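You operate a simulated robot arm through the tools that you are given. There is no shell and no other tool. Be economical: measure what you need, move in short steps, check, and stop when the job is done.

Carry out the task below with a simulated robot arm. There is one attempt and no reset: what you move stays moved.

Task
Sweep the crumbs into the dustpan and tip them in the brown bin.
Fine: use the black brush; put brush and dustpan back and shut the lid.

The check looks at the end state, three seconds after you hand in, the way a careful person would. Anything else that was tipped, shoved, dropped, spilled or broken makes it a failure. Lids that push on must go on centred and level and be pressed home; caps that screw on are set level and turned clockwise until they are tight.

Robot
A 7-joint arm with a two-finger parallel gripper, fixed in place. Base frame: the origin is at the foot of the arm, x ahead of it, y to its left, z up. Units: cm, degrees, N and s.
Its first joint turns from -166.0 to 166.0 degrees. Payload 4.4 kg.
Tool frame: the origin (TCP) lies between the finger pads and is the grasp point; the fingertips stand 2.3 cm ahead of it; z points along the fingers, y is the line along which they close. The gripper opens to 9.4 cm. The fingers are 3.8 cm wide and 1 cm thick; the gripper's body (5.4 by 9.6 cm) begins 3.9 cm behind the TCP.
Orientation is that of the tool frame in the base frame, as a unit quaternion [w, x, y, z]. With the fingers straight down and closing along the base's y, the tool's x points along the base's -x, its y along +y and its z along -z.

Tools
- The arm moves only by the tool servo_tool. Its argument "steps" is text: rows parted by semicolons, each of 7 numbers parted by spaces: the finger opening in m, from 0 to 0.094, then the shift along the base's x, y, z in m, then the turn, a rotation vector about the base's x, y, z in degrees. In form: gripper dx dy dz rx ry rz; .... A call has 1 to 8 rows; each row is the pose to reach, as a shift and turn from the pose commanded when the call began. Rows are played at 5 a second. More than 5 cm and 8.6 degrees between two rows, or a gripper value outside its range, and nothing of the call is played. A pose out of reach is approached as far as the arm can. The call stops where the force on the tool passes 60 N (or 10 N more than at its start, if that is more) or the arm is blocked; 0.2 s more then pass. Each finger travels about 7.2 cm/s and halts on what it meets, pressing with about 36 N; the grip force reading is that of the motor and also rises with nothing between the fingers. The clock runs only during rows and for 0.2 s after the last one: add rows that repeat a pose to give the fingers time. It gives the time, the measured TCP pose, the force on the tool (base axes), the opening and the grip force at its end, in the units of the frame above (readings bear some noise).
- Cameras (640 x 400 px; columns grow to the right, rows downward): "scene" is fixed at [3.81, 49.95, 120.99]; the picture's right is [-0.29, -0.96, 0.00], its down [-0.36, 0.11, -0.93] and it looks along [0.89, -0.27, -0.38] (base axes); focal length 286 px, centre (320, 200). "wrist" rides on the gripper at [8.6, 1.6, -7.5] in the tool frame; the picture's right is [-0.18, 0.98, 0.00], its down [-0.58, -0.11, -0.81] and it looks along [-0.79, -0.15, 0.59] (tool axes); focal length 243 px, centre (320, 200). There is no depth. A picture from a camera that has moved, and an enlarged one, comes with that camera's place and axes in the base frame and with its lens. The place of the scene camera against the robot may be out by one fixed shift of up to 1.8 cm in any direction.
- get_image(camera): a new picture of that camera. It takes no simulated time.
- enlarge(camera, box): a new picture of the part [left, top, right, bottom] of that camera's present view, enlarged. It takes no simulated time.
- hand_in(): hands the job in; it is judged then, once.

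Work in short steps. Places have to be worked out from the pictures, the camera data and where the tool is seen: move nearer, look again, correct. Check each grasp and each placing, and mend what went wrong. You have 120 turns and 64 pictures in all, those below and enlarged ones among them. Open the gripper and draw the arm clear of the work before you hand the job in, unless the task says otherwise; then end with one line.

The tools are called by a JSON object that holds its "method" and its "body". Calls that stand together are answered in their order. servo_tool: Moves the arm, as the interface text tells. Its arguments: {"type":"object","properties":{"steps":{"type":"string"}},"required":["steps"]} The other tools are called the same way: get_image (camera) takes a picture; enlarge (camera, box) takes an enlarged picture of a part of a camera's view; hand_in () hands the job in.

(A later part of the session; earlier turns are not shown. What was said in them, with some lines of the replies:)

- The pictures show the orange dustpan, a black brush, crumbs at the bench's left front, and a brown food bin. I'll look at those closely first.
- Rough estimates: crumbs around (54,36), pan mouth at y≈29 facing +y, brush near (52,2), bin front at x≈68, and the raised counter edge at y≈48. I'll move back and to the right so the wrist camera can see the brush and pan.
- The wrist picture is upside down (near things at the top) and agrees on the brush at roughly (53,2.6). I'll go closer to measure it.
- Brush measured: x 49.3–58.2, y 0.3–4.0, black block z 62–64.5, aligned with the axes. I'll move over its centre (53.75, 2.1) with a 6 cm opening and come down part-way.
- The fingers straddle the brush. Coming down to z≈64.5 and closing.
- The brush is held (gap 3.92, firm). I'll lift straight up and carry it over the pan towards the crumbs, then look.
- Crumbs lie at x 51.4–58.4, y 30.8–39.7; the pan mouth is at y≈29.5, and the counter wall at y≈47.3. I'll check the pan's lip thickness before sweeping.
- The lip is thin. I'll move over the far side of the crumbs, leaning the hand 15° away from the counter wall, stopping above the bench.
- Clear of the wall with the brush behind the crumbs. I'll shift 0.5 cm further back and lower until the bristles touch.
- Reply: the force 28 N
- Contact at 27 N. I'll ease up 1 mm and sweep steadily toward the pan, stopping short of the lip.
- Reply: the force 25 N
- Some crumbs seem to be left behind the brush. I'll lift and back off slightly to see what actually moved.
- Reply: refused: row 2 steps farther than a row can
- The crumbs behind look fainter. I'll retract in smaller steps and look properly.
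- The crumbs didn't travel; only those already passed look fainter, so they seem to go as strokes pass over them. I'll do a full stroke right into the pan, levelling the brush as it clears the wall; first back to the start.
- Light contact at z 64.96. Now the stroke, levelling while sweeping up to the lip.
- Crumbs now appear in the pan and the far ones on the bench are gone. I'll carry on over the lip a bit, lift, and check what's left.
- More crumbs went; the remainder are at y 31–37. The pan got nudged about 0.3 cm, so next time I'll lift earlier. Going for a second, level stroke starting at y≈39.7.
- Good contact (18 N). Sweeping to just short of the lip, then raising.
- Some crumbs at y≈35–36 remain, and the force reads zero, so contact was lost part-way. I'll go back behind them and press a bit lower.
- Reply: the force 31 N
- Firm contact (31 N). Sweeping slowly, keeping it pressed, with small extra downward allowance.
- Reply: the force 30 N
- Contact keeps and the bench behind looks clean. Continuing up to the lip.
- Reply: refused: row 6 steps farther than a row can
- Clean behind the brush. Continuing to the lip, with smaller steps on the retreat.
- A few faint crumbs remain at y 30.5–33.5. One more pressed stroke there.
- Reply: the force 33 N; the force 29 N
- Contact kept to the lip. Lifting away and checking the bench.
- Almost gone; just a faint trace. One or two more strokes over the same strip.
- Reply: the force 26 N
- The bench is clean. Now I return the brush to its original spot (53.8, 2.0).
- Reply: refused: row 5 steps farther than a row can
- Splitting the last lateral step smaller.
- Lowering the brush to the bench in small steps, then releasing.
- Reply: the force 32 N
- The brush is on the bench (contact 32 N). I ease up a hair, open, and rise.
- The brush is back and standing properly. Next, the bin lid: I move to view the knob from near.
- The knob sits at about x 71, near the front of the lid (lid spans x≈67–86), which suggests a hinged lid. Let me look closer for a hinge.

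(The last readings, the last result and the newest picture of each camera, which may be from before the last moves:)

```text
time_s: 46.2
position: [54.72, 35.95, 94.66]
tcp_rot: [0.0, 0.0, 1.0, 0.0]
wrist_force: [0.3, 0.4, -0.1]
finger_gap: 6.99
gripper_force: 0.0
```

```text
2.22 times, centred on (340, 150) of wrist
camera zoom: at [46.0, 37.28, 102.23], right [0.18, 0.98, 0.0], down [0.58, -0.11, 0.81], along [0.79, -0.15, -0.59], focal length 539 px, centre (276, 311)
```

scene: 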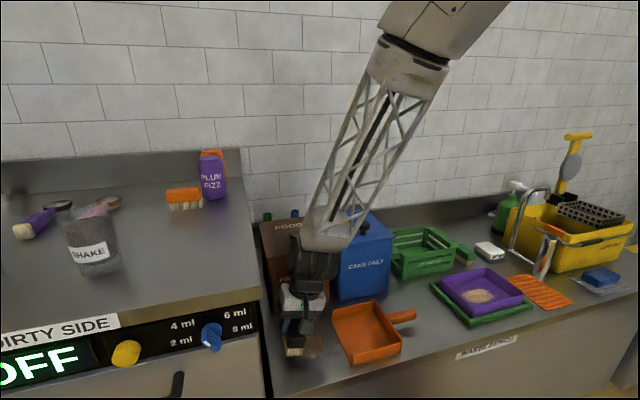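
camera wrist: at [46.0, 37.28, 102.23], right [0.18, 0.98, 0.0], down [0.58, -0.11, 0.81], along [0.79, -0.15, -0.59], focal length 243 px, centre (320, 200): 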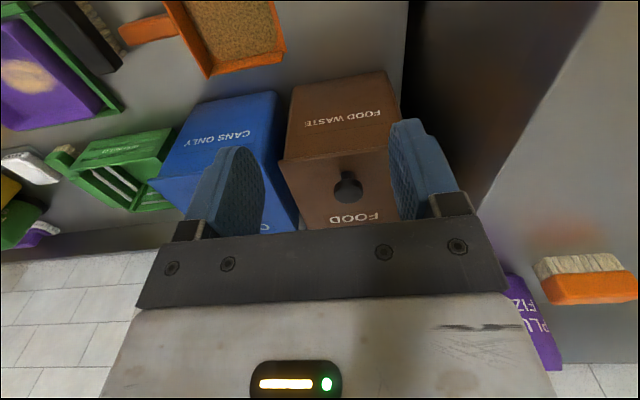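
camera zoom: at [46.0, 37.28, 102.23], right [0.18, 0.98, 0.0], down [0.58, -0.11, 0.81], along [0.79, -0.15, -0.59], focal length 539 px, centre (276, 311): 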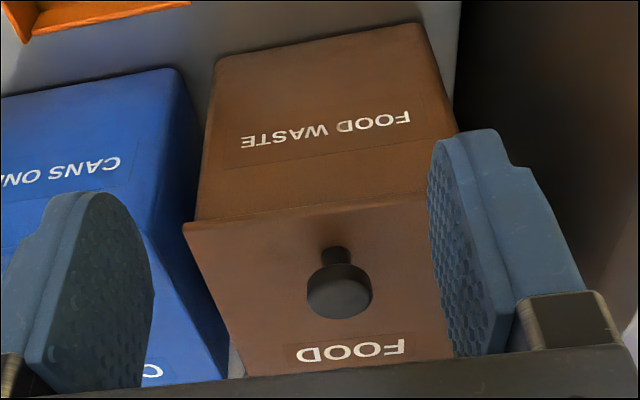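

Lid: front edge x≈67, y 28–45, top z≈79.6; knob axis at (71.2, 36.3), disc z≈81.3–82.9, Ø≈3.9. I'll move over the knob.

{"method": "servo_tool", "body": {"steps": "0.07 0.045 0.001 0 0 0 0; 0.07 0.09 0.002 0 0 0 0; 0.07 0.13 0.003 -0.01 0 0 0; 0.07 0.165 0.003 -0.03 0 0 0; 0.07 0.165 0.003 -0.06 0 0 0; 0.07 0.165 0.003 -0.075 0 0 0; 0.07 0.165 0.003 -0.075 0 0 0"}}

{"method": "enlarge", "body": {"camera": "wrist", "box": [200, 0, 440, 240]}}

{"method": "enlarge", "body": {"camera": "scene", "box": [250, 180, 370, 260]}}

```text
time_s: 47.8
position: [71.27, 36.17, 87.11]
tcp_rot: [0.0, 0.0, 1.0, 0.0]
wrist_force: [0.0, -1.1, 0.3]
finger_gap: 7.02
gripper_force: 0.1
```

```text
1.67 times, centred on (320, 120) of wrist
camera zoom: at [62.55, 37.75, 94.77], right [0.18, 0.98, 0.0], down [0.58, -0.11, 0.81], along [0.79, -0.15, -0.59], focal length 404 px, centre (320, 333)
```

zoom: 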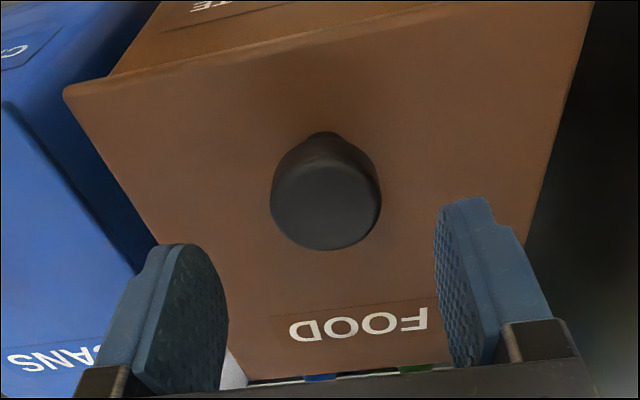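

```text
5.00 times, centred on (310, 220) of scene
camera zoom: at [3.81, 49.95, 120.99], right [-0.29, -0.96, 0.0], down [-0.36, 0.11, -0.93], along [0.89, -0.27, -0.38], focal length 1431 px, centre (370, 100)
```

zoom: 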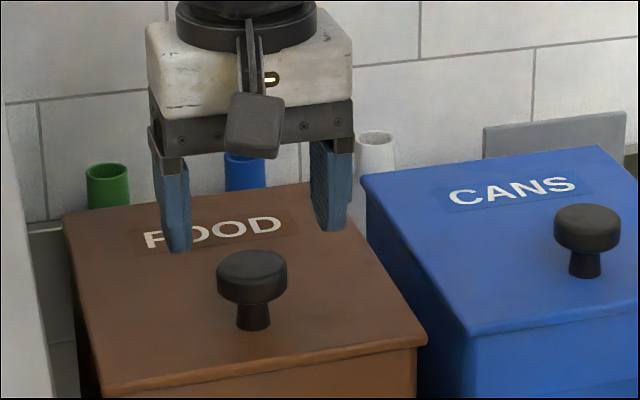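

Aligned with the knob. Descending to z≈82.5 and gripping.

{"method": "servo_tool", "body": {"steps": "0.07 0 0.001 -0.02 0 0 0; 0.07 0 0.001 -0.035 0 0 0; 0.07 0 0.001 -0.045 0 0 0; 0.02 0 0.001 -0.045 0 0 0; 0.02 0 0.001 -0.045 0 0 0; 0.02 0 0.001 -0.045 0 0 0; 0.02 0 0.001 -0.045 0 0 0"}}

```text
time_s: 49.4
position: [71.35, 36.51, 82.68]
tcp_rot: [0.001, 0.0, 1.0, 0.0]
wrist_force: [5.0, 57.7, -8.5]
finger_gap: 3.6
gripper_force: 44.3
```

Gripped but with a 58 N side force: the knob is a little further to +y. I'll shift the hand +y to relax it.

{"method": "servo_tool", "body": {"steps": "0.02 0 0.002 0 0 0 0; 0.02 0 0.004 0 0 0 0; 0.02 0 0.004 0 0 0 0"}}

```text
time_s: 50.2
position: [71.32, 36.5, 82.68]
tcp_rot: [-0.002, 0.001, 1.0, -0.001]
wrist_force: [-11.1, -25.4, 14.8]
finger_gap: 3.57
gripper_force: 45.0
```

Nearly balanced; back 1 mm and lift 1 cm as a test for hinge behaviour.

{"method": "servo_tool", "body": {"steps": "0.02 0 -0.001 0 0 0 0; 0.02 0 -0.001 0.004 0 0 0; 0.02 0 -0.001 0.008 0 0 0; 0.02 0 -0.001 0.012 0 0 0; 0.02 0 -0.001 0.012 0 0 0"}}

{"method": "enlarge", "body": {"camera": "scene", "box": [250, 180, 370, 260]}}

```text
time_s: 51.4
position: [71.36, 36.44, 84.04]
tcp_rot: [0.001, 0.0, 1.0, 0.0]
wrist_force: [31.7, -24.4, -14.5]
finger_gap: 3.59
gripper_force: 44.9
```

```text
5.00 times, centred on (310, 220) of scene
camera zoom: at [3.81, 49.95, 120.99], right [-0.29, -0.96, 0.0], down [-0.36, 0.11, -0.93], along [0.89, -0.27, -0.38], focal length 1431 px, centre (370, 100)
```

zoom: 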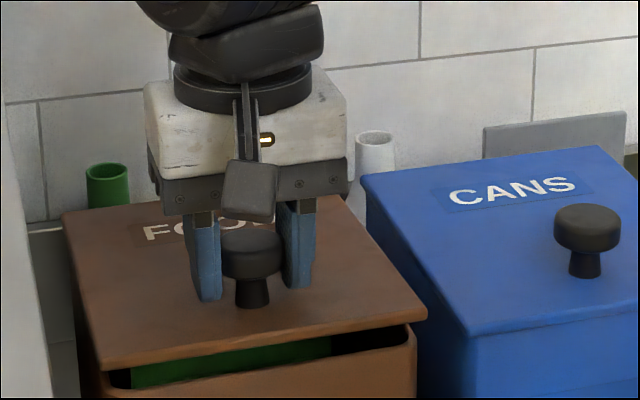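

Confirmed: hinged at the back, with a liner visible. I'll follow the opening arc (hinge ≈ x 88, z 78.5), letting the knob pivot between the pads, and watch the forces.

{"method": "servo_tool", "body": {"steps": "0.02 0.0036 -0.001 0.0005 0 0 0; 0.02 0.0075 -0.001 0.011 0 0 0; 0.02 0.0124 -0.001 0.022 0 0 0; 0.02 0.0181 -0.001 0.0327 0 0 0; 0.02 0.0245 -0.001 0.043 0 0 0; 0.02 0.0316 -0.001 0.0527 0 0 0"}}

```text
time_s: 52.8
position: [74.6, 36.56, 89.29]
tcp_rot: [0.0, -0.001, 1.0, 0.0]
wrist_force: [-11.6, 21.6, -2.2]
finger_gap: 3.61
gripper_force: 45.3
```

Forces are small, so the arc fits. Continuing to about 50°.

{"method": "servo_tool", "body": {"steps": "0.02 0.0078 0 0.0093 0 0 0; 0.02 0.0162 0 0.0179 0 0 0; 0.02 0.0252 0 0.026 0 0 0; 0.02 0.0347 0 0.0335 0 0 0; 0.02 0.0473 0 0.0418 0 0 0; 0.02 0.0606 0 0.049 0 0 0"}}

{"method": "get_image", "body": {"camera": "scene"}}

```text
time_s: 54.2
position: [80.53, 36.61, 94.17]
tcp_rot: [0.001, -0.001, 1.0, 0.0]
wrist_force: [-15.8, 36.5, 10.8]
finger_gap: 3.6
gripper_force: 44.7
```

```text
23 pictures are left
```

scene: 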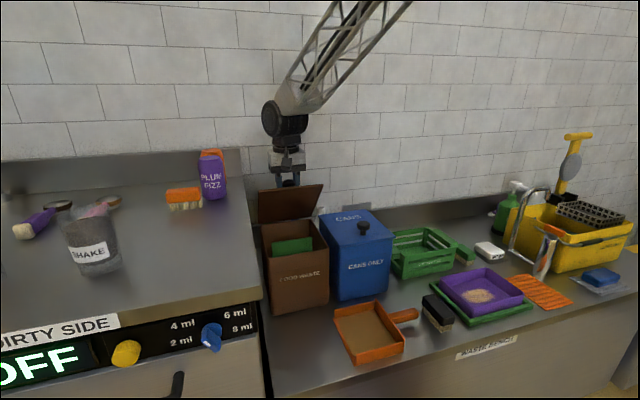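

The lid is opening well. Relaxing the y side force and continuing to about 75°.

{"method": "servo_tool", "body": {"steps": "0.02 0.0138 0.002 0.006 0 0 0; 0.02 0.0282 0.002 0.0108 0 0 0; 0.02 0.0429 0.002 0.0143 0 0 0; 0.02 0.0578 0.002 0.0166 0 0 0; 0.02 0.0729 0.002 0.0175 0 0 0"}}

{"method": "enlarge", "body": {"camera": "scene", "box": [230, 100, 390, 260]}}

```text
time_s: 55.4
position: [87.83, 36.51, 95.8]
tcp_rot: [0.0, -0.001, 1.0, 0.0]
wrist_force: [-9.1, -29.6, 11.8]
finger_gap: 3.59
gripper_force: 44.7
```

```text
2.50 times, centred on (310, 180) of scene
camera zoom: at [3.81, 49.95, 120.99], right [-0.29, -0.96, 0.0], down [-0.36, 0.11, -0.93], along [0.89, -0.27, -0.38], focal length 716 px, centre (345, 250)
```

zoom: 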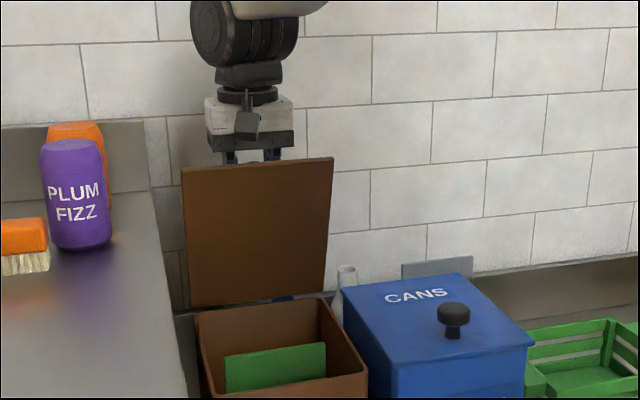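

About 75° open. Going on towards 88–90° carefully.

{"method": "servo_tool", "body": {"steps": "0.02 0.015 -0.001 -0.0003 0 0 0; 0.02 0.03 -0.001 -0.002 0 0 0; 0.02 0.0375 -0.001 -0.0035 0 0 0; 0.02 0.0375 -0.001 -0.0035 0 0 0"}}

{"method": "enlarge", "body": {"camera": "scene", "box": [230, 100, 390, 260]}}

```text
time_s: 56.4
position: [91.61, 36.47, 95.54]
tcp_rot: [-0.001, 0.0, 1.0, 0.001]
wrist_force: [0.4, -36.5, 7.6]
finger_gap: 3.64
gripper_force: 18.5
```

```text
2.50 times, centred on (310, 180) of scene
camera zoom: at [3.81, 49.95, 120.99], right [-0.29, -0.96, 0.0], down [-0.36, 0.11, -0.93], along [0.89, -0.27, -0.38], focal length 716 px, centre (345, 250)
```

zoom: 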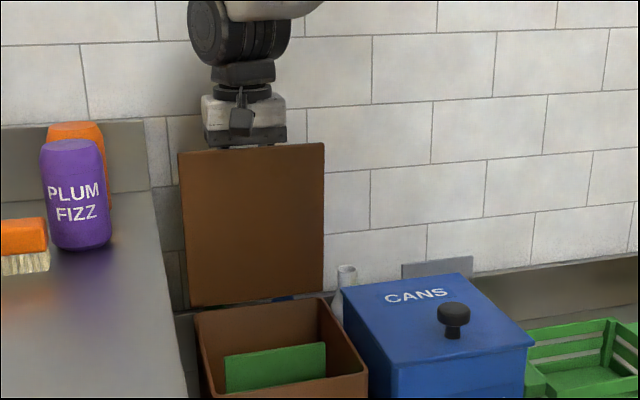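

Nearly vertical (~87°). A little more to get past balance if reach allows.

{"method": "servo_tool", "body": {"steps": "0.02 0.01 0.001 -0.002 0 0 0; 0.02 0.02 0.001 -0.005 0 0 0; 0.02 0.03 0.001 -0.009 0 0 0; 0.02 0.03 0.001 -0.009 0 0 0"}}

```text
time_s: 57.4
position: [94.71, 36.64, 94.76]
tcp_rot: [0.0, -0.001, 1.0, 0.0]
wrist_force: [-1.9, -39.5, 2.8]
finger_gap: 3.78
gripper_force: 19.8
```

Past vertical (~97°) with low force. I'll open the fingers and watch whether the lid stays.

{"method": "servo_tool", "body": {"steps": "0.045 0 0 0 0 0 0; 0.065 0 0 0 0 0 0; 0.07 0 0 0 0 0 0; 0.07 0 0 0.03 0 0 0; 0.07 0 0 0.07 0 0 0; 0.07 0 0 0.11 0 0 0"}}

{"method": "enlarge", "body": {"camera": "scene", "box": [230, 100, 390, 260]}}

```text
time_s: 58.8
position: [94.56, 36.69, 105.55]
tcp_rot: [-0.001, 0.0, 1.0, -0.001]
wrist_force: [-0.4, -0.3, -0.8]
finger_gap: 6.98
gripper_force: 0.1
```

```text
2.50 times, centred on (310, 180) of scene
camera zoom: at [3.81, 49.95, 120.99], right [-0.29, -0.96, 0.0], down [-0.36, 0.11, -0.93], along [0.89, -0.27, -0.38], focal length 716 px, centre (345, 250)
```

zoom: 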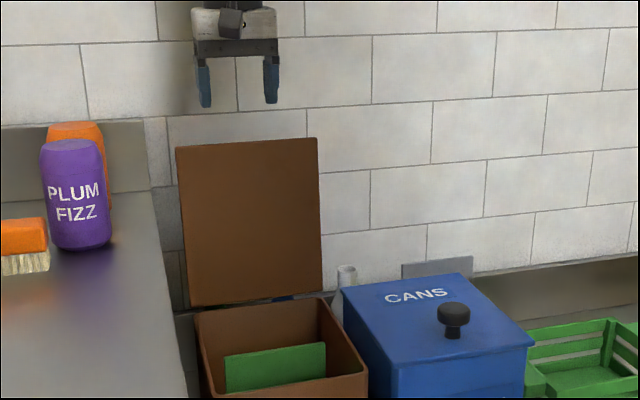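

The lid stays open. Now to the dustpan handle: retreat over the lid, turning the gripper 90° about z so it closes along x.

{"method": "servo_tool", "body": {"steps": "0.07 0 0 0.04 0 0 0; 0.07 -0.04 -0.01 0.045 0 0 7; 0.07 -0.08 -0.03 0.045 0 0 15; 0.07 -0.12 -0.055 0.045 0 0 23; 0.07 -0.16 -0.08 0.045 0 0 31; 0.07 -0.20 -0.105 0.045 0 0 39; 0.07 -0.24 -0.13 0.045 0 0 47; 0.07 -0.28 -0.15 0.03 0 0 55"}}

{"method": "servo_tool", "body": {"steps": "0.07 -0.03 -0.02 -0.03 0 0 8; 0.07 -0.06 -0.04 -0.06 0 0 16; 0.07 -0.09 -0.06 -0.09 0 0 24; 0.07 -0.115 -0.08 -0.12 0 0 30; 0.07 -0.125 -0.10 -0.16 0 0 35; 0.07 -0.125 -0.115 -0.20 0 0 35; 0.07 -0.125 -0.12 -0.24 0 0 35; 0.07 -0.125 -0.12 -0.27 0 0 35"}}

{"method": "get_image", "body": {"camera": "wrist"}}

```text
time_s: 60.6
position: [66.5, 21.4, 108.56]
tcp_rot: [0.001, -0.462, 0.887, 0.0]
wrist_force: [-0.6, 0.3, -0.2]
finger_gap: 7.01
gripper_force: 0.0
```

```text
time_s: 62.4
position: [54.13, 9.66, 81.76]
tcp_rot: [0.0, -0.707, 0.707, 0.0]
wrist_force: [0.5, 0.4, -0.3]
finger_gap: 6.99
gripper_force: 0.0
```

```text
19 pictures are left
camera wrist: at [52.53, 0.87, 89.18], right [-0.98, 0.18, 0.0], down [0.11, 0.58, 0.81], along [0.15, 0.79, -0.59], focal length 243 px, centre (320, 200)
```

wrist: 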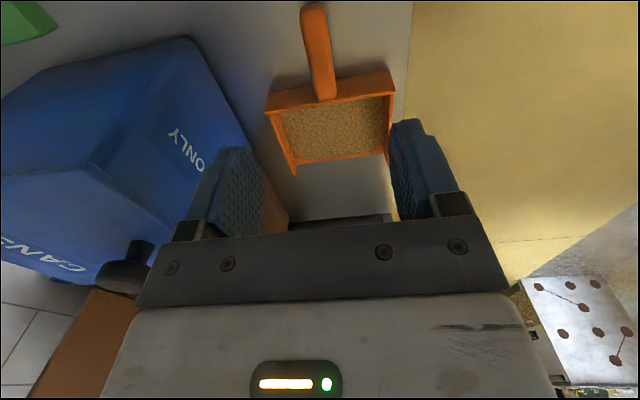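

Handle centreline is x≈54.55, y from 7.7 to 16.1. Lowering onto it at y≈13, z≈63.2.

{"method": "servo_tool", "body": {"steps": "0.055 0.004 0.03 -0.03 0 0 0; 0.055 0.004 0.033 -0.075 0 0 0; 0.055 0.004 0.033 -0.115 0 0 0; 0.055 0.004 0.033 -0.145 0 0 0; 0.055 0.004 0.033 -0.165 0 0 0; 0.055 0.004 0.033 -0.165 0 0 0"}}

{"method": "enlarge", "body": {"camera": "scene", "box": [330, 240, 490, 360]}}

```text
time_s: 63.8
position: [54.51, 12.89, 65.03]
tcp_rot: [-0.001, 0.707, -0.707, 0.001]
wrist_force: [-0.1, -0.2, 0.1]
finger_gap: 5.5
gripper_force: 0.0
```

```text
3.33 times, centred on (410, 300) of scene
camera zoom: at [3.81, 49.95, 120.99], right [-0.29, -0.96, 0.0], down [-0.36, 0.11, -0.93], along [0.89, -0.27, -0.38], focal length 954 px, centre (20, -133)
```

zoom: 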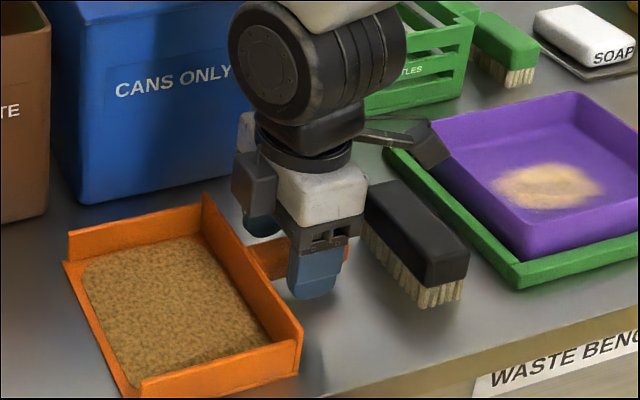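

The fingers straddle the handle. Down 1.6 cm more and close.

{"method": "servo_tool", "body": {"steps": "0.055 0 0 -0.008 0 0 0; 0.055 0 0 -0.016 0 0 0; 0.055 0 0 -0.016 0 0 0; 0.015 0 0 -0.016 0 0 0; 0.015 0 0 -0.016 0 0 0; 0.015 0 0 -0.016 0 0 0; 0.015 0 0 -0.016 0 0 0"}}

```text
time_s: 65.4
position: [54.59, 12.99, 63.51]
tcp_rot: [0.0, 0.707, -0.707, 0.0]
wrist_force: [1.0, 0.4, -0.6]
finger_gap: 2.33
gripper_force: 35.5
```

Holding the handle (gap 2.33). Lift gently and check it stays level.

{"method": "servo_tool", "body": {"steps": "0.015 0 0 0.01 0 0 0; 0.015 0 0 0.02 0 0 0; 0.015 0 0 0.035 0 0 0; 0.015 0 0 0.05 0 0 0; 0.015 0 0 0.07 0 0 0; 0.015 0 0 0.09 0 0 0; 0.015 0 0 0.11 0 0 0; 0.015 0 0 0.13 0 0 0"}}

{"method": "get_image", "body": {"camera": "scene"}}

```text
time_s: 67.2
position: [54.43, 12.93, 76.52]
tcp_rot: [0.0, -0.706, 0.708, 0.0]
wrist_force: [0.1, -0.6, -0.9]
finger_gap: 2.32
gripper_force: 35.8
```

```text
17 pictures are left
```

scene: 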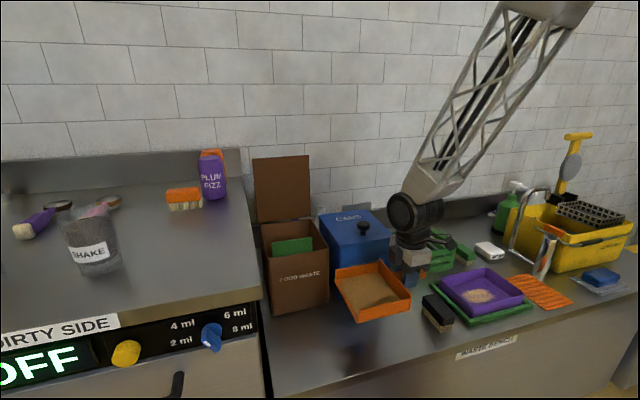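

The pan is level. Raise it higher first, then move over towards the brown bin.

{"method": "servo_tool", "body": {"steps": "0.015 0 0 0.03 0 0 0; 0.015 0 0 0.065 0 0 0; 0.015 0 0 0.10 0 0 0; 0.015 0 0 0.135 0 0 0; 0.015 0.01 0.005 0.17 0 0 0; 0.015 0.03 0.01 0.20 0 0 0; 0.015 0.055 0.02 0.22 0 0 0; 0.015 0.085 0.03 0.23 0 0 0"}}

{"method": "servo_tool", "body": {"steps": "0.015 0.03 0.01 0.005 0 0 0; 0.015 0.06 0.02 0.01 0 0 0; 0.015 0.09 0.03 0.01 0 0 0; 0.015 0.12 0.04 0.01 0 0 0; 0.015 0.14 0.05 0.01 0 0 0; 0.015 0.143 0.05 0.01 0 0 0"}}

```text
time_s: 69.0
position: [63.22, 16.0, 99.48]
tcp_rot: [0.0, -0.707, 0.707, 0.0]
wrist_force: [-0.3, -0.2, -1.1]
finger_gap: 2.37
gripper_force: 36.4
```

```text
time_s: 70.4
position: [77.21, 20.85, 100.57]
tcp_rot: [0.0, 0.707, -0.707, 0.0]
wrist_force: [0.5, -0.2, -0.3]
finger_gap: 2.34
gripper_force: 36.1
```

Over the bin. Start tipping: mouth (+y end) down, keeping it above the bin; check at 32°.

{"method": "servo_tool", "body": {"steps": "0.015 0 0.01 0 -8 0 0; 0.015 0 0.02 -0.004 -16 0 0; 0.015 0 0.032 -0.008 -24 0 0; 0.015 0 0.042 -0.013 -32 0 0; 0.015 0 0.042 -0.013 -32 0 0"}}

{"method": "enlarge", "body": {"camera": "scene", "box": [200, 100, 420, 300]}}

```text
time_s: 71.6
position: [77.32, 25.19, 99.24]
tcp_rot: [-0.195, -0.68, 0.68, -0.194]
wrist_force: [-0.6, -0.1, -1.1]
finger_gap: 2.31
gripper_force: 35.9
```

```text
2.00 times, centred on (310, 200) of scene
camera zoom: at [3.81, 49.95, 120.99], right [-0.29, -0.96, 0.0], down [-0.36, 0.11, -0.93], along [0.89, -0.27, -0.38], focal length 572 px, centre (340, 200)
```

zoom: 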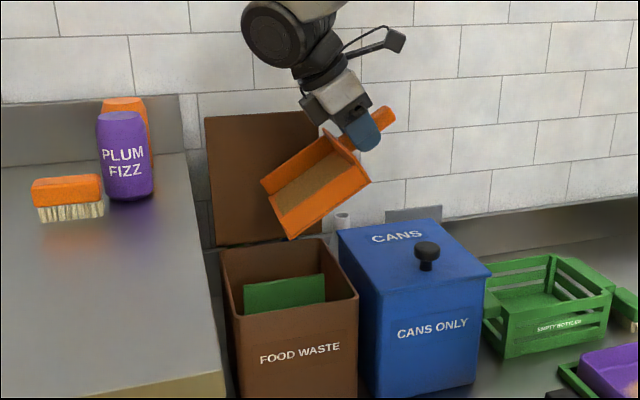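

Tipping works as planned and clearances look good. Continue to about 64°, with the mouth just above the bin opening.

{"method": "servo_tool", "body": {"steps": "0.015 0 0.015 -0.006 -8 0 0; 0.015 0 0.03 -0.014 -16 0 0; 0.015 0 0.048 -0.022 -24 0 0; 0.015 0 0.066 -0.03 -32 0 0; 0.015 0 0.066 -0.034 -32 0 0; 0.015 0 0.066 -0.034 -32 0 0"}}

{"method": "enlarge", "body": {"camera": "scene", "box": [200, 100, 420, 300]}}

```text
time_s: 73.0
position: [77.29, 31.71, 95.78]
tcp_rot: [0.374, 0.6, -0.599, 0.375]
wrist_force: [-0.3, -0.3, -1.8]
finger_gap: 2.32
gripper_force: 35.7
```

```text
2.00 times, centred on (310, 200) of scene
camera zoom: at [3.81, 49.95, 120.99], right [-0.29, -0.96, 0.0], down [-0.36, 0.11, -0.93], along [0.89, -0.27, -0.38], focal length 572 px, centre (340, 200)
```

zoom: 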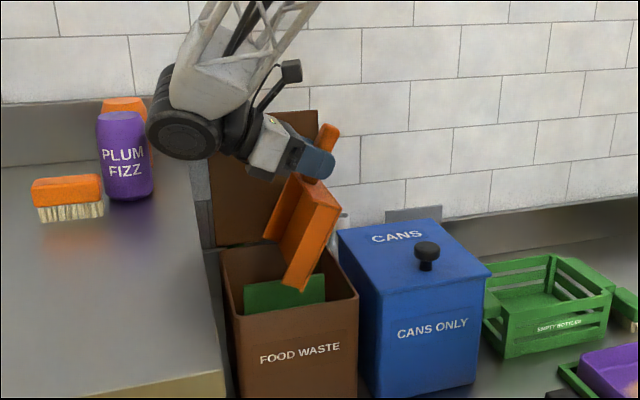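

The pan floor shows plain orange, so the crumbs have slid out. I'll hold a moment and look with the wrist camera to be sure.

{"method": "servo_tool", "body": {"steps": "0.015 0 0 0.004 0 0 0; 0.015 0 0 -0.001 -4 0 0; 0.015 0 0 0.004 -4 0 0; 0.015 0 0 0 0 0 0; 0.015 0 0 0 0 0 0; 0.015 0 0 0 0 0 0"}}

{"method": "enlarge", "body": {"camera": "scene", "box": [270, 150, 330, 260]}}

```text
time_s: 74.4
position: [77.28, 31.72, 95.88]
tcp_rot: [0.375, 0.6, -0.6, 0.375]
wrist_force: [-0.4, 0.3, -0.8]
finger_gap: 2.35
gripper_force: 36.0
```

```text
3.64 times, centred on (300, 205) of scene
camera zoom: at [3.81, 49.95, 120.99], right [-0.29, -0.96, 0.0], down [-0.36, 0.11, -0.93], along [0.89, -0.27, -0.38], focal length 1041 px, centre (393, 182)
```

zoom: 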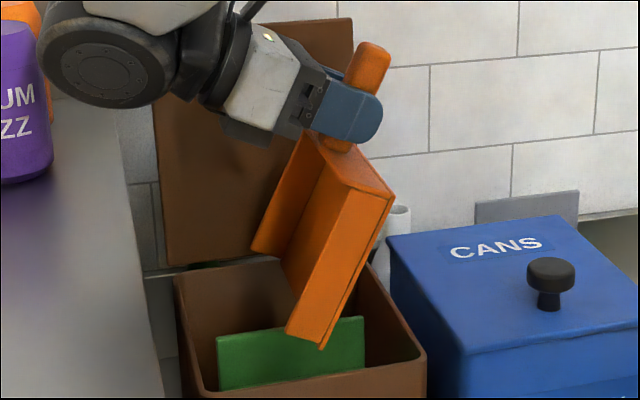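

Pan emptied. Reversing the tip back to level.

{"method": "servo_tool", "body": {"steps": "0.015 0 -0.018 0.012 8 0 0; 0.015 0 -0.036 0.02 16 0 0; 0.015 0 -0.051 0.028 24 0 0; 0.015 0 -0.066 0.034 32 0 0; 0.015 0 -0.076 0.039 40 0 0; 0.015 0 -0.088 0.043 48 0 0; 0.015 0 -0.098 0.047 56 0 0; 0.015 0 -0.108 0.047 64 0 0"}}

{"method": "servo_tool", "body": {"steps": "0.015 -0.04 -0.01 0 0 0 0; 0.015 -0.08 -0.025 0 0 0 0; 0.015 -0.12 -0.04 0 0 0 0; 0.015 -0.16 -0.055 0 0 0 0; 0.015 -0.20 -0.07 0 0 0 0; 0.015 -0.227 -0.075 -0.02 0 0 0; 0.015 -0.227 -0.075 -0.06 0 0 0; 0.015 -0.227 -0.075 -0.10 0 0 0"}}

```text
time_s: 76.2
position: [77.31, 20.94, 100.47]
tcp_rot: [0.001, -0.707, 0.707, 0.0]
wrist_force: [-0.4, 0.7, -1.4]
finger_gap: 2.36
gripper_force: 36.0
```

```text
time_s: 78.0
position: [54.61, 13.41, 90.74]
tcp_rot: [0.0, -0.707, 0.707, 0.0]
wrist_force: [0.1, -1.0, -1.3]
finger_gap: 2.34
gripper_force: 36.5
```

Level again above the pan's original place (y 13.35). Lowering.

{"method": "servo_tool", "body": {"steps": "0.015 0 0 -0.045 0 0 0; 0.015 0 0 -0.09 0 0 0; 0.015 0 0 -0.135 0 0 0; 0.015 0 0 -0.18 0 0 0; 0.015 0 0 -0.215 0 0 0; 0.015 0 0 -0.24 0 0 0; 0.015 0 0 -0.255 0 0 0; 0.015 0 0 -0.262 0 0 0"}}

{"method": "enlarge", "body": {"camera": "scene", "box": [300, 260, 460, 380]}}

```text
time_s: 79.8
position: [54.6, 13.39, 64.18]
tcp_rot: [0.0, 0.707, -0.707, 0.0]
wrist_force: [-0.6, -0.9, 0.1]
finger_gap: 2.33
gripper_force: 36.2
```

```text
3.33 times, centred on (380, 320) of scene
camera zoom: at [3.81, 49.95, 120.99], right [-0.29, -0.96, 0.0], down [-0.36, 0.11, -0.93], along [0.89, -0.27, -0.38], focal length 954 px, centre (120, -200)
```

zoom: 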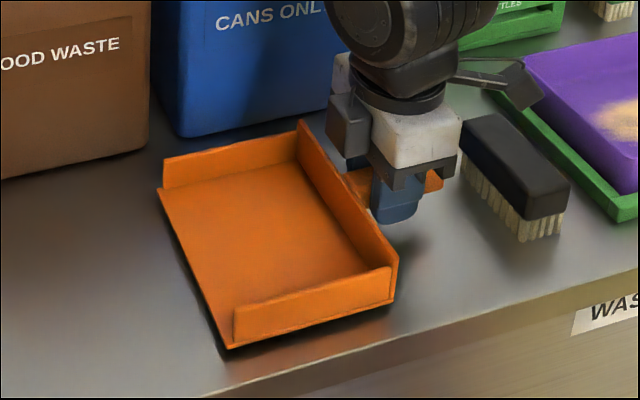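

The pan is empty, level and just above the bench. Lowering the last ~0.7 cm to contact.

{"method": "servo_tool", "body": {"steps": "0.015 0 0 -0.003 0 0 0; 0.015 0 0 -0.005 0 0 0; 0.015 0 0 -0.0065 0 0 0; 0.015 0 0 -0.0065 0 0 0"}}

```text
time_s: 80.8
position: [54.65, 13.46, 63.69]
tcp_rot: [-0.001, 0.707, -0.707, 0.0]
wrist_force: [0.3, 0.1, -1.5]
finger_gap: 2.37
gripper_force: 36.2
```

{"method": "servo_tool", "body": {"steps": "0.015 0 0 -0.001 0 0 0; 0.015 0 0 -0.002 0 0 0; 0.015 0 0 -0.003 0 0 0; 0.015 0 0 -0.003 0 0 0"}}

```text
time_s: 81.8
position: [54.67, 13.5, 63.45]
tcp_rot: [0.001, -0.707, 0.707, -0.001]
wrist_force: [2.4, -7.5, 26.4]
finger_gap: 2.34
gripper_force: 36.2
```

Pan is on the bench. Ease, open, and rise straight up.

{"method": "servo_tool", "body": {"steps": "0.015 0 0 0.001 0 0 0; 0.05 0 0 0.001 0 0 0; 0.05 0 0 0.001 0 0 0; 0.05 0 0 0.03 0 0 0; 0.05 0 0 0.07 0 0 0; 0.06 0 0 0.11 0 0 0; 0.07 0 0 0.15 0 0 0; 0.07 0 0 0.19 0 0 0"}}

{"method": "servo_tool", "body": {"steps": "0.07 0 0.01 0.04 0 0 -8; 0.07 0.01 0.03 0.08 0 0 -16; 0.07 0.02 0.05 0.12 0 0 -24; 0.07 0.03 0.075 0.16 0 0 -32; 0.07 0.05 0.10 0.195 0 0 -40; 0.07 0.08 0.125 0.22 0 0 -48; 0.07 0.11 0.15 0.24 0 0 -56; 0.07 0.14 0.175 0.255 0 0 -64"}}

{"method": "servo_tool", "body": {"steps": "0.07 0.03 0.025 0.01 0 0 -8; 0.07 0.06 0.05 0.02 0 0 -16; 0.07 0.075 0.056 0.025 0 0 -24; 0.07 0.075 0.056 0.025 0 0 -26; 0.07 0.075 0.056 0.025 0 0 -26"}}

{"method": "get_image", "body": {"camera": "wrist"}}

```text
time_s: 83.6
position: [54.48, 13.32, 82.28]
tcp_rot: [0.0, -0.707, 0.707, 0.0]
wrist_force: [0.7, -0.2, 0.0]
finger_gap: 6.99
gripper_force: 0.0
```

```text
time_s: 85.4
position: [68.57, 30.68, 108.05]
tcp_rot: [0.0, -0.224, 0.975, 0.0]
wrist_force: [0.1, 0.0, 0.3]
finger_gap: 6.98
gripper_force: 0.0
```

```text
time_s: 86.6
position: [76.23, 36.6, 110.46]
tcp_rot: [0.0, 0.0, 1.0, 0.0]
wrist_force: [-0.3, 0.9, -0.8]
finger_gap: 7.01
gripper_force: 0.1
```

```text
12 pictures are left
camera wrist: at [67.55, 38.02, 117.89], right [0.18, 0.98, 0.0], down [0.58, -0.11, 0.81], along [0.79, -0.15, -0.59], focal length 243 px, centre (320, 200)
```

wrist: 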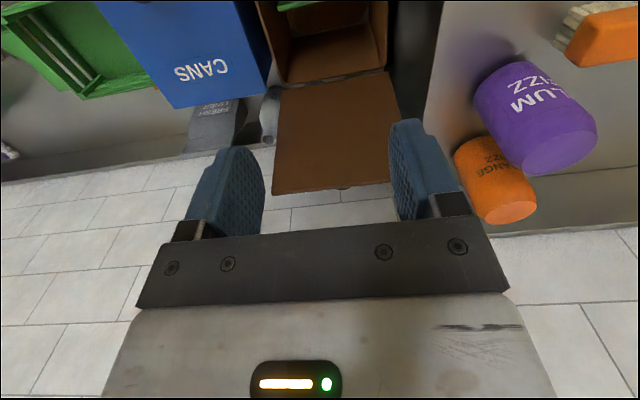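

The lid is still where I left it. Return to the release pose: over (94.7, 36.7), then down around the knob.

{"method": "servo_tool", "body": {"steps": "0.07 0.045 0.0 -0.005 0 0 0; 0.07 0.09 0.0 -0.005 0 0 0; 0.07 0.135 0.0 -0.005 0 0 0; 0.07 0.183 0.001 -0.005 0 0 0; 0.07 0.183 0.001 -0.04 0 0 0; 0.07 0.183 0.001 -0.08 0 0 0; 0.07 0.183 0.001 -0.12 0 0 0; 0.07 0.183 0.001 -0.156 0 0 0"}}

{"method": "servo_tool", "body": {"steps": "0.03 0 0 0 0 0 0; 0.02 0 0 0 0 0 0; 0.02 0 0 0 0 0 0; 0.02 0 0 0 0 0 0"}}

```text
time_s: 88.4
position: [94.5, 36.73, 94.84]
tcp_rot: [0.0, 0.0, 1.0, 0.0]
wrist_force: [0.3, 0.0, 0.2]
finger_gap: 6.97
gripper_force: 0.2
```

```text
time_s: 89.4
position: [94.47, 36.42, 94.91]
tcp_rot: [0.0, -0.001, 1.0, 0.0]
wrist_force: [-0.1, -22.5, -0.8]
finger_gap: 3.58
gripper_force: 45.4
```

Knob gripped. Following the arc back down to about 55°.

{"method": "servo_tool", "body": {"steps": "0.02 -0.02 -0.001 0.0064 0 0 0; 0.02 -0.0348 -0.001 0.0094 0 0 0; 0.02 -0.0498 -0.001 0.011 0 0 0; 0.02 -0.0649 -0.001 0.0114 0 0 0; 0.02 -0.08 -0.001 0.0107 0 0 0; 0.02 -0.0949 -0.001 0.0084 0 0 0; 0.02 -0.1096 -0.001 0.0049 0 0 0; 0.02 -0.124 -0.001 0.0001 0 0 0"}}

```text
time_s: 91.2
position: [82.09, 36.48, 94.81]
tcp_rot: [0.0, 0.001, 1.0, 0.001]
wrist_force: [6.8, -11.2, -7.2]
finger_gap: 3.61
gripper_force: 41.4
```

Following smoothly. Continuing down to about 15°.

{"method": "servo_tool", "body": {"steps": "0.02 -0.0138 0 -0.006 0 0 0; 0.02 -0.0271 0 -0.0132 0 0 0; 0.02 -0.0397 0 -0.0215 0 0 0; 0.02 -0.0515 0 -0.0309 0 0 0; 0.02 -0.0625 0 -0.0413 0 0 0; 0.02 -0.0725 0 -0.0526 0 0 0; 0.02 -0.0815 0 -0.0647 0 0 0; 0.02 -0.0894 0 -0.0776 0 0 0"}}

```text
time_s: 93.0
position: [73.15, 36.49, 86.97]
tcp_rot: [0.0, 0.0, 1.0, 0.0]
wrist_force: [13.2, -11.9, 1.4]
finger_gap: 3.59
gripper_force: 44.8
```

Closing the last 15° gently.

{"method": "servo_tool", "body": {"steps": "0.02 -0.0067 0 -0.0135 0 0 0; 0.02 -0.0123 0 -0.0277 0 0 0; 0.02 -0.0150 0 -0.0363 0 0 0; 0.02 -0.0166 0 -0.0421 0 0 0; 0.02 -0.0168 0 -0.0432 0 0 0; 0.02 -0.0168 0 -0.0432 0 0 0"}}

{"method": "enlarge", "body": {"camera": "scene", "box": [250, 180, 370, 260]}}

```text
time_s: 94.4
position: [71.36, 36.65, 82.71]
tcp_rot: [0.001, -0.001, 1.0, 0.001]
wrist_force: [-3.4, 7.8, 9.1]
finger_gap: 3.6
gripper_force: 45.3
```

```text
5.00 times, centred on (310, 220) of scene
camera zoom: at [3.81, 49.95, 120.99], right [-0.29, -0.96, 0.0], down [-0.36, 0.11, -0.93], along [0.89, -0.27, -0.38], focal length 1431 px, centre (370, 100)
```

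zoom: 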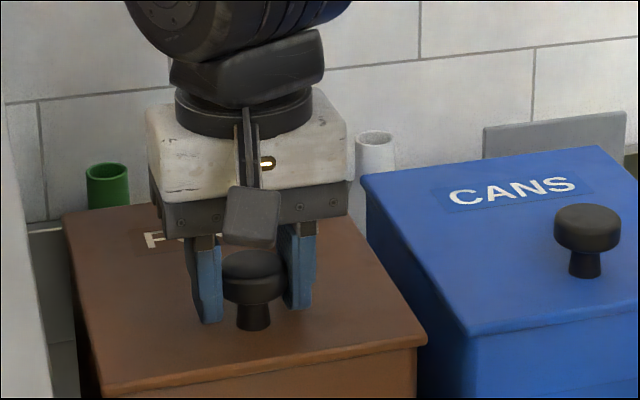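

Lid is shut. A slight press, then release and rise, and check everything.

{"method": "servo_tool", "body": {"steps": "0.02 0 -0.001 -0.001 0 0 0; 0.05 0 -0.001 0 0 0 0; 0.07 0 -0.001 0 0 0 0; 0.07 0 -0.001 0 0 0 0; 0.07 0 -0.001 0.03 0 0 0; 0.07 0 -0.001 0.08 0 0 0; 0.07 -0.02 -0.02 0.12 0 0 0; 0.07 -0.06 -0.04 0.14 0 0 0"}}

{"method": "servo_tool", "body": {"steps": "0.07 -0.03 0 0.04 0 0 0; 0.07 -0.06 0 0.08 0 0 0; 0.07 -0.10 0 0.11 0 0 0; 0.07 -0.14 0 0.13 0 0 0; 0.07 -0.14 0 0.13 0 0 0"}}

{"method": "get_image", "body": {"camera": "scene"}}

{"method": "enlarge", "body": {"camera": "scene", "box": [250, 200, 450, 380]}}

```text
time_s: 96.2
position: [65.16, 32.65, 96.54]
tcp_rot: [0.0, 0.0, 1.0, 0.0]
wrist_force: [-1.0, 0.4, -0.3]
finger_gap: 6.99
gripper_force: 0.0
```

```text
time_s: 97.4
position: [51.68, 32.67, 109.86]
tcp_rot: [0.0, 0.0, 1.0, 0.0]
wrist_force: [-0.8, 0.1, 0.3]
finger_gap: 7.02
gripper_force: 0.0
```

```text
10 pictures are left
```

scene: 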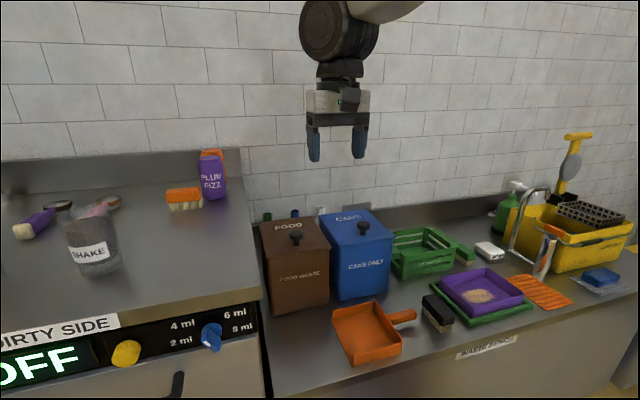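

```text
2.22 times, centred on (350, 290) of scene
camera zoom: at [3.81, 49.95, 120.99], right [-0.29, -0.96, 0.0], down [-0.36, 0.11, -0.93], along [0.89, -0.27, -0.38], focal length 636 px, centre (253, 0)
```

zoom: 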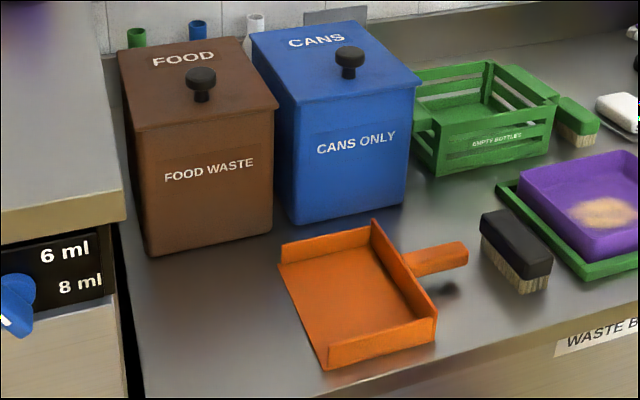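

Everything is back in place and the lid is shut. One last check that the bench strip is crumb-free.

{"method": "enlarge", "body": {"camera": "wrist", "box": [240, 0, 480, 200]}}

```text
2.00 times, centred on (360, 100) of wrist
camera zoom: at [43.01, 34.28, 117.35], right [0.18, 0.98, 0.0], down [0.58, -0.11, 0.81], along [0.79, -0.15, -0.59], focal length 485 px, centre (240, 400)
```

zoom: 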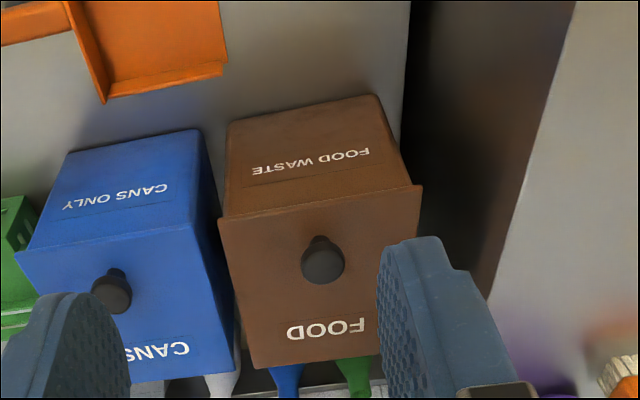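

The bench is clean, the pan is empty, the lid is shut, and the arm is clear with the gripper open. Handing in.

{"method": "hand_in", "body": {}}

```text
The job is handed in.
```

I swept the crumbs into the dustpan with the black brush and tipped them into the brown bin, then put the brush and dustpan back where they were and shut the lid.
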